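You operate a simulated robot arm through the tools that you are given. There is no shell and no other tool. Be economical: measure what you need, move in short steps, check, and stop when the job is done.

You are at the controls of a simulated robot arm. One attempt, no reset.

TASK
Fetch the black mallet and set it on the top of the long bench.

The check looks at the end state, three seconds after you hand in, the way a careful person would. Anything else that was tipped, shoved, dropped, spilled or broken makes it a failure.

THE ROBOT
A 6-joint arm with a two-finger parallel gripper, fixed in place. Base frame: the origin is at the foot of the arm, x ahead of it, y to its left, z up; the work surface is at about z = -0.1. Readings come in cm, rad, newtons and seconds.
With the tool pointing down near the work surface it reaches from about 14 to 60 cm from the base axis. Its first joint turns from -1.152 to 1.152 rad. Payload 2.1 kg.
The tool frame sits at the grasp point between the pads (the TCP): z along the fingers, y along the line on which they close. The tips reach 3 cm beyond it. The gripper opens to 9.4 cm. The fingers are 2.8 cm wide and 1 cm thick; the gripper's body (5 by 9.6 cm) begins 5.5 cm behind the TCP.
Orientation is that of the tool frame in the base frame, as [roll, pitch, yaw] about the fixed x, y, z axes, in that order (R = Rz(yaw) Ry(pitch) Rx(roll)). With the fingers straight down and closing along the base's y, the tool's x points along the base's -x, its y along +y and its z along -z.

THE INTERFACE
- The arm moves only by the tool apply_moves. Its argument "steps" is a list of rows, each a list of 3 entries, a list of its own where there are three numbers: the shift along the tool's x, y, z in mm, then the turn, a rotation vector about the tool's x, y, z in degrees, then the opening in per cent of the stroke, from 0 (shut) to 100 (fully open). In form: [[[dx, dy, dz], [rx, ry, rz], hand], ...]. A call has 1 to 10 rows; each row is the pose to reach, as a shift and turn from the pose commanded when the call began, along the tool's axes at that moment. A row lasts 0.2 s, in which the tool goes at most 5 cm and 0.15 rad; a call with a longer step from one row to the next is refused whole, and so is a gripper value outside its range. A pose out of reach is approached as far as the arm can. The call stops where the force on the tool passes 40 N (or 10 N more than at its start, if that is more) or the arm is blocked; 0.2 s more then pass. The fingers move at their own pace (about 7.2 cm/s each) and stop on an object; they squeeze with about 36 N. The grip force told is the motor's: it shows also when the fingers shut on nothing. Time passes only in rows, and 0.2 s behind the last, so rows that repeat a pose let the fingers close. The reply holds the time, the measured pose of the TCP, the force on the tool along the base axes, the opening and the grip force, in the units named above and with some noise.
- Cameras (640 x 400 px; columns grow to the right, rows downward): "scene" is fixed at [5.92, -36.83, 48.62]; the picture's right is [0.86, -0.52, 0.00], its down [-0.33, -0.55, -0.77] and it looks along [0.40, 0.65, -0.64] (base axes); focal length 238 px, centre (320, 200). "wrist" rides on the gripper at [-3.7, 0, -5.8] in the tool frame; the picture's right is [0.00, -1.00, 0.00], its down [0.97, 0.00, -0.24] and it looks along [0.24, 0.00, 0.97] (tool axes); focal length 218 px, centre (320, 200). There is no depth. A picture from a camera that has moved, and an enlarged one, comes with that camera's place and axes in the base frame and with its lens. The place of the scene camera against the robot may be out by one fixed shift of up to 2.5 cm in any direction.
- camera(camera): a new picture of that camera. The clock stands still meanwhile.
- close_up(camera, box): a new picture of the part [left, top, right, bottom] of that camera's present view, enlarged. The clock stands still meanwhile.
- close_job(): hands the job in; it is judged then, once.

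Work in short steps. Places have to be worked out from the pictures, the camera data and where the tool is seen: move nearer, look again, correct. Check each grasp and each placing, and mend what went wrong. You have 90 turns and 36 pictures in all, those below and enlarged ones among them. Open the gripper and draw the arm clear of the work before you hand the job in, unless the task says otherwise; then end with one line.

The tools are called after "Request:" as name(argument=value, ...) on one line, values as JSON. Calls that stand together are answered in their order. apply_moves: Moves the arm, as the interface text tells. Its arguments: {"type":"object","properties":{"steps":{"type":"array","items":{"type":"array"}}},"required":["steps"]} The other tools are called the same way: camera (camera) takes a picture; close_up (camera, box) takes an enlarged picture of a part of a camera's view; close_job () hands the job in.

At the start:

```text
t: 0.0
eef_pos: [33.41, 5.12, 24.46]
tool_rot: [3.141, 0.001, -3.141]
contact_force: [-0.1, 0.7, 0.6]
grip_width: 9.4
gripper_force: 0.2
```

scene: 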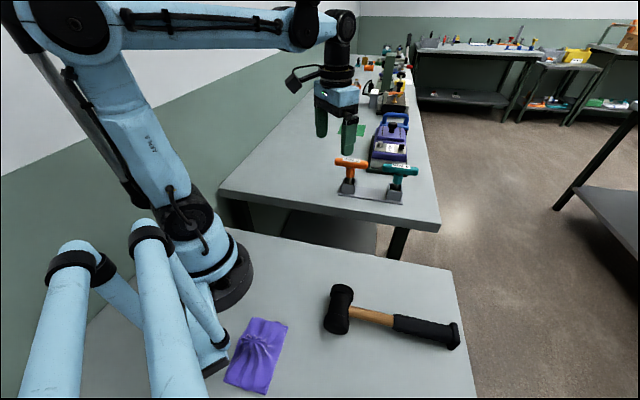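
wrist: 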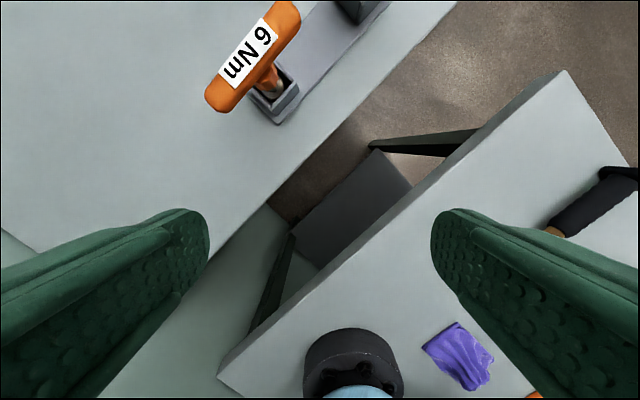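

The mallet lies at about [21,-20] (head) to [36,-35] (handle end), and the bench is to the left and ahead. I'll go above the wooden part of the handle with the fingers turned across it, then look.

Request:
apply_moves(steps=[[[9, -27, 2], [0, 0, 4.3], 100], [[19, -54, 5], [0, 0, 8.6], 100], [[28, -81, 7], [0, 0, 12.9], 100], [[38, -108, 10], [0, 0, 17.2], 100], [[47, -135, 12], [0, 0, 21.5], 100], [[56, -163, 15], [0, 0, 25.8], 100], [[66, -190, 17], [0, 0, 30.1], 100], [[75, -217, 20], [0, 0, 34.4], 100], [[85, -244, 22], [0, 0, 38.7], 100], [[94, -271, 25], [0, 0, 43], 100]])

Request:
camera(camera="wrist")

Request:
camera(camera="scene")

```text
t: 2.2
eef_pos: [24.35, -21.91, 21.87]
tool_rot: [3.141, 0.003, 2.389]
contact_force: [0.2, 0.3, -0.5]
grip_width: 9.43
gripper_force: 0.2
```

```text
33 pictures are left
camera wrist: at [27.01, -24.45, 27.65], right [-0.68, -0.73, 0.0], down [-0.71, 0.66, 0.24], along [-0.17, 0.16, -0.97], focal length 218 px, centre (320, 200)
```

wrist: 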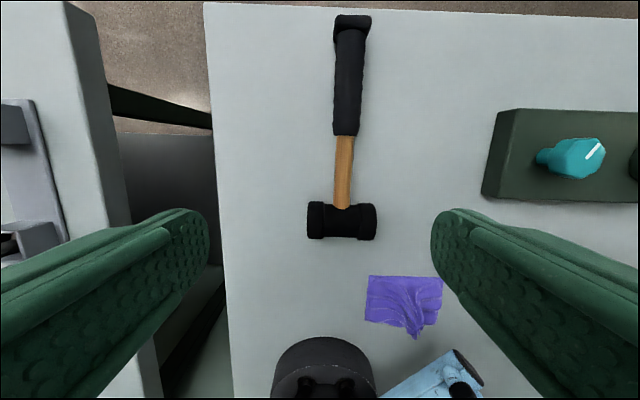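

```text
32 pictures are left
```

scene: 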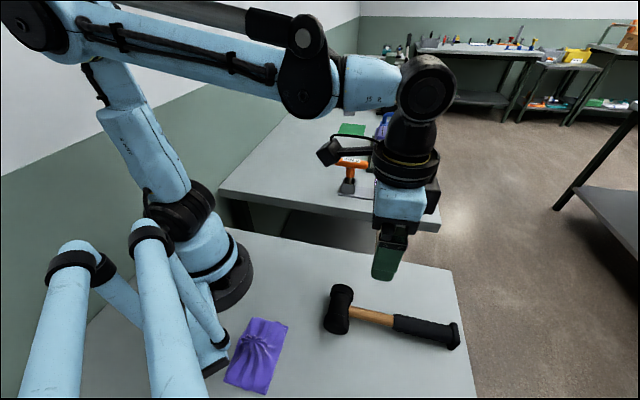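

The wood near the head is at about [22.0,-23.4], with the handle about 3° off the tool axis. I'll centre over it and come down to z≈10, then look again.

Request:
apply_moves(steps=[[[3, -13, 20], [0, 0, 1.5], 100], [[7, -27, 50], [0, 0, 3], 100], [[7, -27, 85], [0, 0, 3], 100], [[7, -27, 119], [0, 0, 3], 100]])

Request:
camera(camera="wrist")

```text
t: 3.2
eef_pos: [21.94, -23.46, 9.9]
tool_rot: [3.141, 0.002, 2.338]
contact_force: [-0.5, -0.1, 0.6]
grip_width: 9.41
gripper_force: 0.0
```

```text
31 pictures are left
camera wrist: at [24.46, -26.19, 15.67], right [-0.72, -0.69, 0.0], down [-0.67, 0.7, 0.24], along [-0.17, 0.17, -0.97], focal length 218 px, centre (320, 200)
```

wrist: 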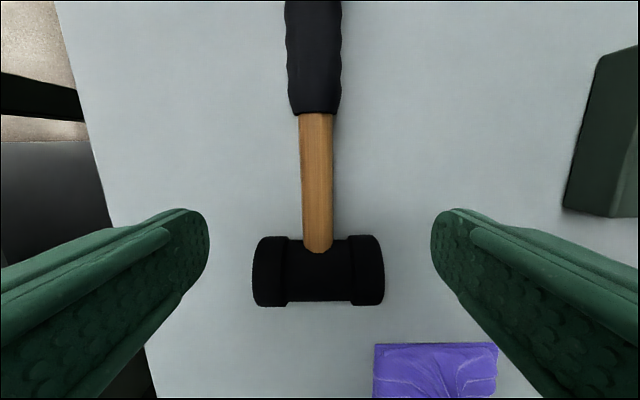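

The handle is centred and the pads will sit about 4 mm clear of the head. I'll go down to z≈3.3 and close.

Request:
apply_moves(steps=[[[0, 2, 25], [0, 0, 0], 100], [[0, 2, 48], [0, 0, 0], 100], [[0, 2, 66], [0, 0, 0], 100], [[0, 2, 66], [0, 0, 0], 60], [[0, 2, 66], [0, 0, 0], 30], [[0, 2, 66], [0, 0, 0], 0], [[0, 2, 66], [0, 0, 0], 0], [[0, 2, 66], [0, 0, 0], 0]])

Request:
camera(camera="wrist")

```text
t: 5.0
eef_pos: [21.62, -23.13, 3.35]
tool_rot: [-3.141, 0.003, 2.34]
contact_force: [0.3, -0.5, 0.6]
grip_width: 1.92
gripper_force: 36.3
```

```text
30 pictures are left
camera wrist: at [24.35, -25.93, 9.18], right [-0.72, -0.69, 0.0], down [-0.67, 0.7, 0.24], along [-0.17, 0.17, -0.97], focal length 218 px, centre (320, 200)
```

wrist: 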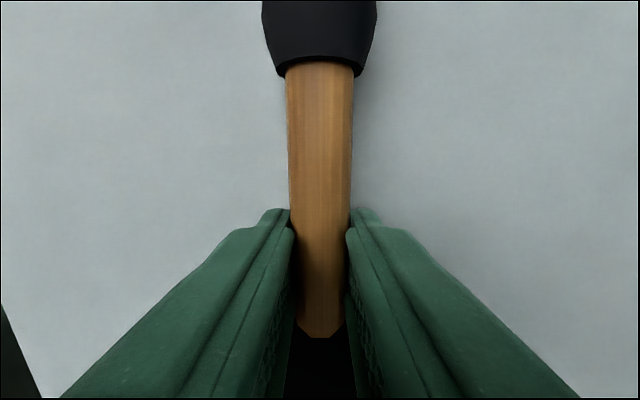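

The handle is gripped (1.9 cm wide, 36 N). I'll lift it in stages and check for slip.

Request:
apply_moves(steps=[[[0, 0, -10], [0, 0, 0], 0], [[0, 0, -30], [0, 0, 0], 0], [[0, 0, -60], [0, 0, 0], 0], [[0, 0, -90], [0, 0, 0], 0], [[0, 0, -120], [0, 0, 0], 0], [[0, 0, -150], [0, 0, 0], 0], [[0, 0, -180], [0, 0, 0], 0], [[0, 0, -180], [0, 0, 0], 0]])

Request:
camera(camera="scene")

Request:
camera(camera="wrist")

```text
t: 6.8
eef_pos: [21.93, -23.24, 21.65]
tool_rot: [3.139, 0.0, 2.34]
contact_force: [-0.6, 1.2, -3.3]
grip_width: 1.92
gripper_force: 36.7
```

```text
29 pictures are left
```

scene: 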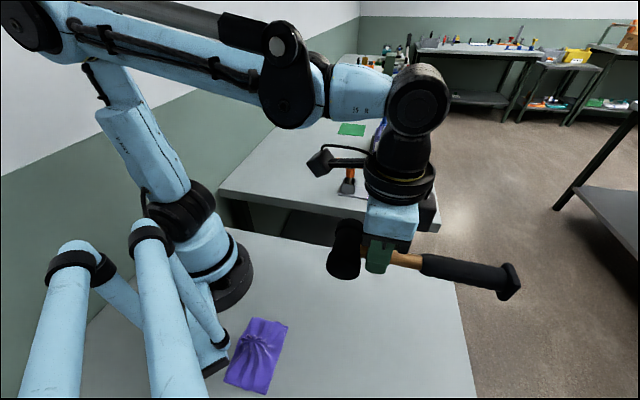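

```text
28 pictures are left
camera wrist: at [24.54, -25.97, 27.38], right [-0.72, -0.69, 0.0], down [-0.67, 0.7, 0.24], along [-0.17, 0.17, -0.97], focal length 218 px, centre (320, 200)
```

wrist: 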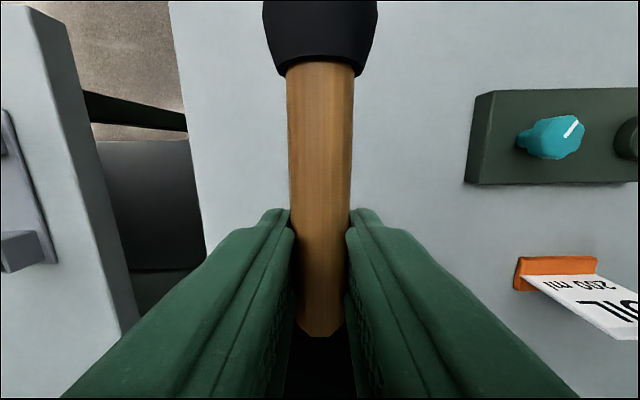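

The grip is solid with no slip. The bench's free area is around [30,28], left of the wrench stand. I'll swing halfway at z≈28, turning with the arm.

Request:
apply_moves(steps=[[[4, 12, -20], [0, 0, -4.5], 0], [[14, 40, -40], [0, 0, -9], 0], [[24, 68, -63], [0, 0, -13.5], 0], [[35, 96, -63], [0, 0, -18], 0], [[45, 124, -63], [0, 0, -22.5], 0], [[55, 151, -63], [0, 0, -27], 0], [[65, 178, -63], [0, 0, -31.5], 0], [[75, 205, -63], [0, 0, -36], 0], [[84, 228, -63], [0, 0, -40.5], 0], [[89, 241, -63], [0, 0, -45], 0]])

Request:
camera(camera="wrist")

Request:
camera(camera="scene")

```text
t: 9.0
eef_pos: [33.11, 0.0, 27.86]
tool_rot: [-3.14, 0.001, 3.123]
contact_force: [0.4, 0.1, -3.4]
grip_width: 1.93
gripper_force: 36.4
```

```text
27 pictures are left
camera wrist: at [36.92, -0.15, 33.61], right [-0.02, -1.0, 0.0], down [-0.97, 0.02, 0.24], along [-0.24, 0.0, -0.97], focal length 218 px, centre (320, 200)
```

wrist: 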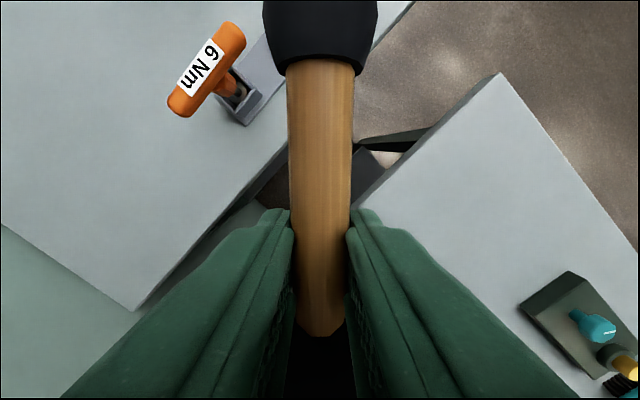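

```text
26 pictures are left
```

scene: 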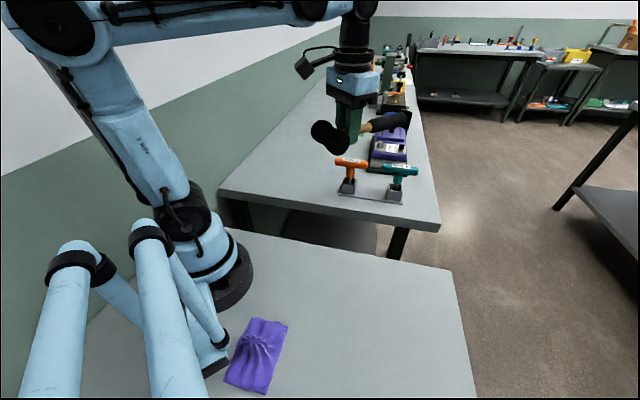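

The bench corner is at about [13,29] and the free strip around [30,28] is clear. I'll continue the swing there, keeping the height.

Request:
apply_moves(steps=[[[2, 15, 0], [0, 0, -4.5], 0], [[6, 45, 0], [0, 0, -9], 0], [[10, 75, 0], [0, 0, -13.5], 0], [[14, 105, 0], [0, 0, -18], 0], [[18, 138, 0], [0, 0, -22.5], 0], [[22, 170, 0], [0, 0, -27], 0], [[26, 202, 0], [0, 0, -31.5], 0], [[30, 232, 0], [0, 0, -36], 0], [[33, 260, 0], [0, 0, -40.5], 0], [[36, 279, 0], [0, 0, -45], 0]])

Request:
camera(camera="wrist")

Request:
camera(camera="scene")

```text
t: 11.2
eef_pos: [29.74, 27.79, 27.66]
tool_rot: [-3.14, 0.0, -2.373]
contact_force: [0.7, -0.3, -3.2]
grip_width: 1.93
gripper_force: 35.9
```

```text
25 pictures are left
camera wrist: at [32.47, 30.36, 33.41], right [0.7, -0.72, 0.0], down [-0.7, -0.67, 0.24], along [-0.17, -0.17, -0.97], focal length 218 px, centre (320, 200)
```

wrist: 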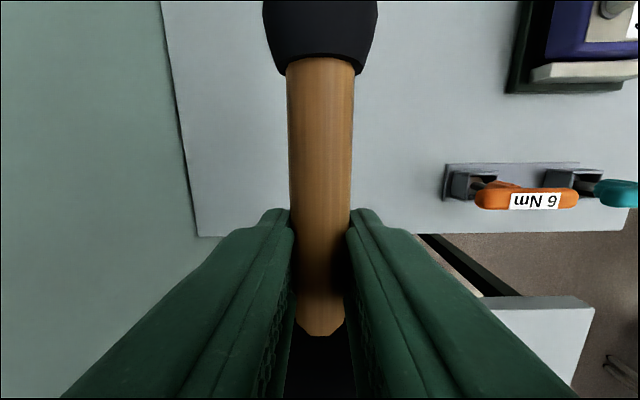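

```text
24 pictures are left
```

scene: 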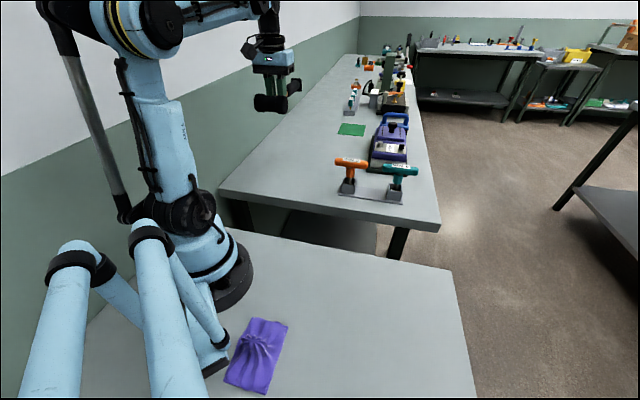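

I'm over the free strip, well clear of the wrench stand. The bench height still isn't certain (around -1 to 5 cm), so I'll go 2 cm further in and down to z≈15 to measure it.

Request:
apply_moves(steps=[[[-10, 0, 20], [0, 0, 0], 0], [[-20, 0, 50], [0, 0, 0], 0], [[-20, 0, 80], [0, 0, 0], 0], [[-20, 0, 110], [0, 0, 0], 0], [[-20, 0, 127], [0, 0, 0], 0]])

Request:
camera(camera="wrist")

Request:
close_up(camera="scene", box=[180, 50, 420, 200])

```text
t: 12.4
eef_pos: [31.28, 29.06, 15.04]
tool_rot: [-3.138, 0.001, -2.372]
contact_force: [0.5, -0.6, -2.6]
grip_width: 1.93
gripper_force: 36.0
```

```text
23 pictures are left
camera wrist: at [34.04, 31.64, 20.76], right [0.69, -0.72, 0.0], down [-0.7, -0.67, 0.24], along [-0.17, -0.17, -0.97], focal length 218 px, centre (320, 200)
```

wrist: 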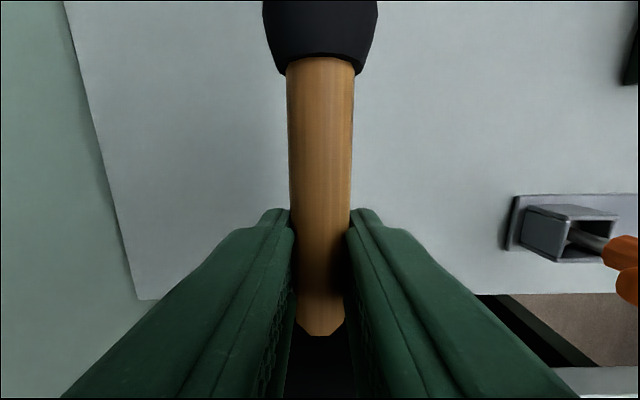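

```text
2.67 times, centred on (300, 125) of scene
camera zoom: at [5.92, -36.83, 48.62], right [0.86, -0.52, 0.0], down [-0.33, -0.55, -0.77], along [0.4, 0.65, -0.64], focal length 636 px, centre (373, 400)
```

zoom: 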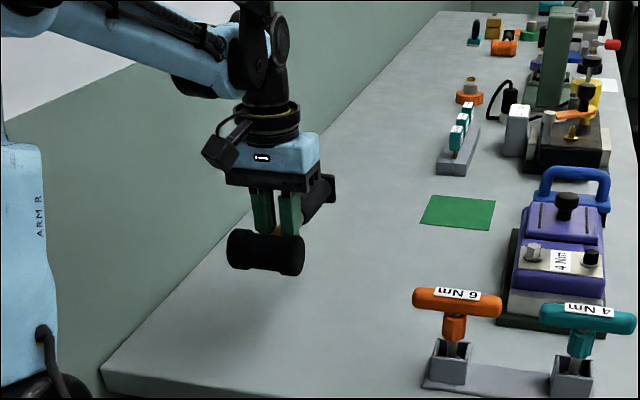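

Two landmarks put the bench top at about z = -0.5, so contact should come near TCP z≈3. I'll go down to about 5 first.

Request:
apply_moves(steps=[[[0, 0, 30], [0, 0, 0], 0], [[0, 0, 60], [0, 0, 0], 0], [[0, 0, 85], [0, 0, 0], 0], [[0, 0, 100], [0, 0, 0], 0]])

Request:
close_up(camera="scene", box=[220, 60, 380, 160])

```text
t: 13.4
eef_pos: [31.33, 28.96, 4.88]
tool_rot: [-3.139, -0.001, -2.373]
contact_force: [-0.1, -0.2, -2.5]
grip_width: 1.91
gripper_force: 36.4
```

```text
4.00 times, centred on (300, 110) of scene
camera zoom: at [5.92, -36.83, 48.62], right [0.86, -0.52, 0.0], down [-0.33, -0.55, -0.77], along [0.4, 0.65, -0.64], focal length 954 px, centre (400, 560)
```

zoom: 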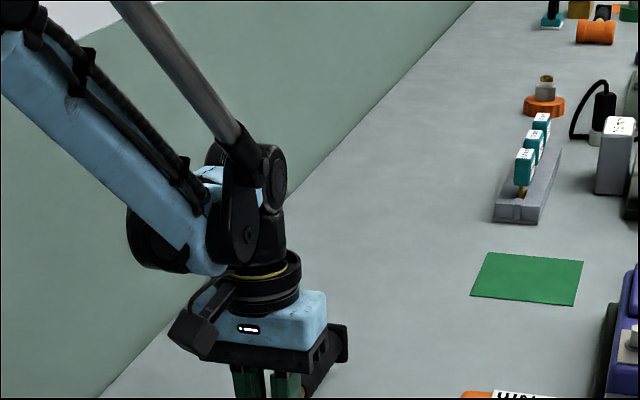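

No contact yet at 4.9. I'll go down slowly in small steps to about 3.4 and watch the force.

Request:
apply_moves(steps=[[[0, 0, 4], [0, 0, 0], 0], [[0, 0, 8], [0, 0, 0], 0], [[0, 0, 12], [0, 0, 0], 0], [[0, 0, 15], [0, 0, 0], 0], [[0, 0, 15], [0, 0, 0], 0]])

Request:
close_up(camera="scene", box=[220, 90, 380, 190])

```text
t: 14.6
eef_pos: [31.37, 29.2, 3.42]
tool_rot: [-3.14, -0.001, -2.374]
contact_force: [0.0, -0.2, -3.6]
grip_width: 1.93
gripper_force: 36.3
```

```text
4.00 times, centred on (300, 140) of scene
camera zoom: at [5.92, -36.83, 48.62], right [0.86, -0.52, 0.0], down [-0.33, -0.55, -0.77], along [0.4, 0.65, -0.64], focal length 954 px, centre (400, 440)
```

zoom: 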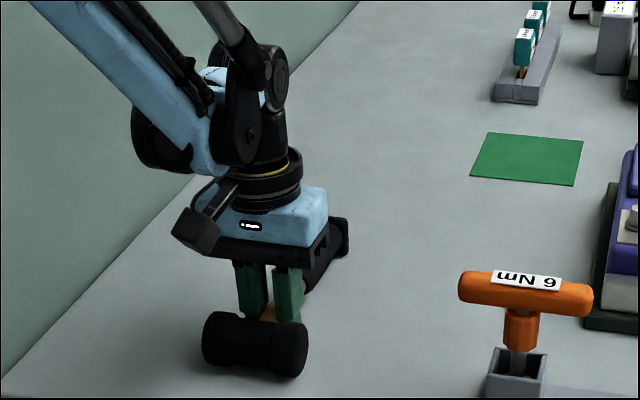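

Still no contact, and the mallet is very close to the surface. I'll go on in 2 mm steps.

Request:
apply_moves(steps=[[[0, 0, 2], [0, 0, 0], 0], [[0, 0, 4], [0, 0, 0], 0], [[0, 0, 4], [0, 0, 0], 0]])

```text
t: 15.2
eef_pos: [31.39, 29.08, 3.22]
tool_rot: [-3.138, -0.002, -2.376]
contact_force: [-1.2, 0.5, 11.1]
grip_width: 1.92
gripper_force: 36.1
stopped in row 2: the force on the tool passed its limit (the readings are from after the stop); the commanded pose is now the measured one
```

Contact at z≈3.2, with the mallet level as it was on the first table. I'll open the gripper.

Request:
apply_moves(steps=[[[0, 0, 0], [0, 0, 0], 15], [[0, 0, 0], [0, 0, 0], 40], [[0, 0, 0], [0, 0, 0], 80], [[0, 0, 0], [0, 0, 0], 80], [[0, 0, 0], [0, 0, 0], 80]])

Request:
camera(camera="wrist")

```text
t: 16.4
eef_pos: [31.32, 29.14, 3.28]
tool_rot: [-3.138, 0.001, -2.375]
contact_force: [0.4, 0.8, -0.7]
grip_width: 7.51
gripper_force: 0.1
```

```text
19 pictures are left
camera wrist: at [34.12, 31.64, 8.97], right [0.69, -0.72, 0.0], down [-0.7, -0.67, 0.24], along [-0.17, -0.17, -0.97], focal length 218 px, centre (320, 200)
```

wrist: 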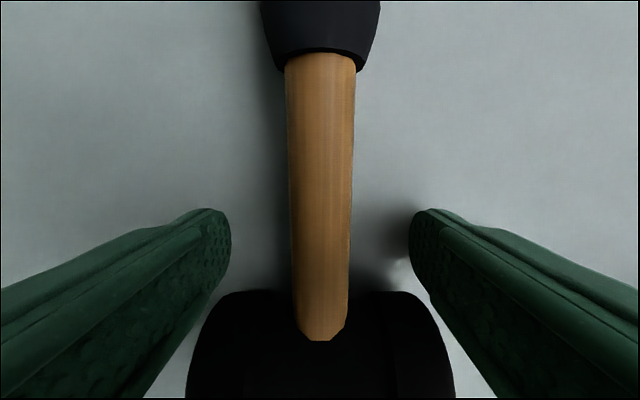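

The mallet is released and both fingers are clear of it. I'll rise straight up.

Request:
apply_moves(steps=[[[0, 0, -15], [0, 0, 0], 80], [[0, 0, -40], [0, 0, 0], 80], [[0, 0, -80], [0, 0, 0], 80], [[0, 0, -120], [0, 0, 0], 80], [[0, 0, -160], [0, 0, 0], 80], [[0, 0, -200], [0, 0, 0], 80], [[0, 0, -230], [0, 0, 0], 80]])

Request:
camera(camera="wrist")

Request:
camera(camera="scene")

```text
t: 18.0
eef_pos: [31.31, 29.16, 26.25]
tool_rot: [-3.14, 0.001, -2.376]
contact_force: [-0.2, 0.1, -0.3]
grip_width: 7.51
gripper_force: 0.1
```

```text
18 pictures are left
camera wrist: at [34.1, 31.71, 31.9], right [0.69, -0.72, 0.0], down [-0.7, -0.67, 0.24], along [-0.17, -0.17, -0.97], focal length 218 px, centre (320, 200)
```

wrist: 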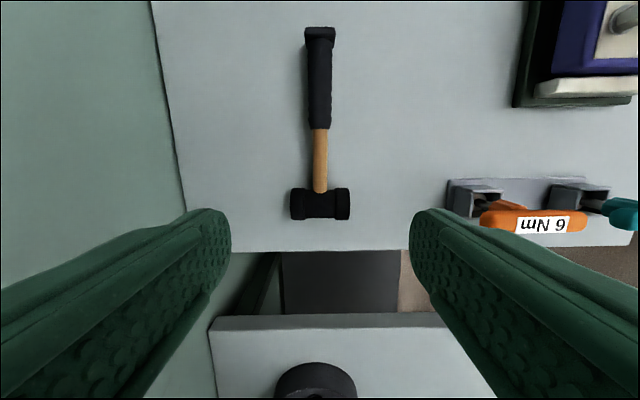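

```text
17 pictures are left
```

scene: 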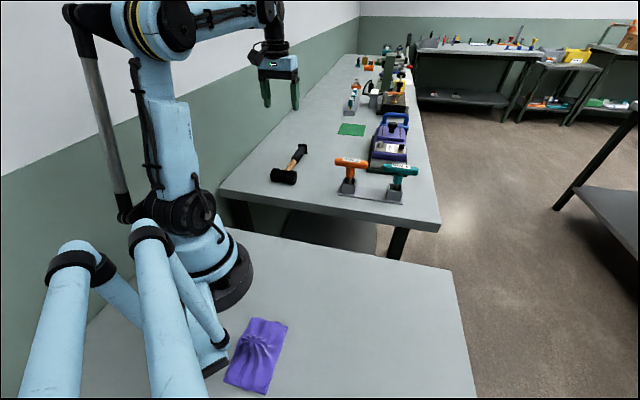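

The mallet lies flat on the bench, well inside the edges. Nothing else has been disturbed, and the gripper is open and more than 20 cm above it. Handing in.

Request:
close_job()

```text
The job is handed in.
```

The black mallet is lying flat on top of the long bench, with the gripper open, the arm raised clear of it, and nothing else moved.
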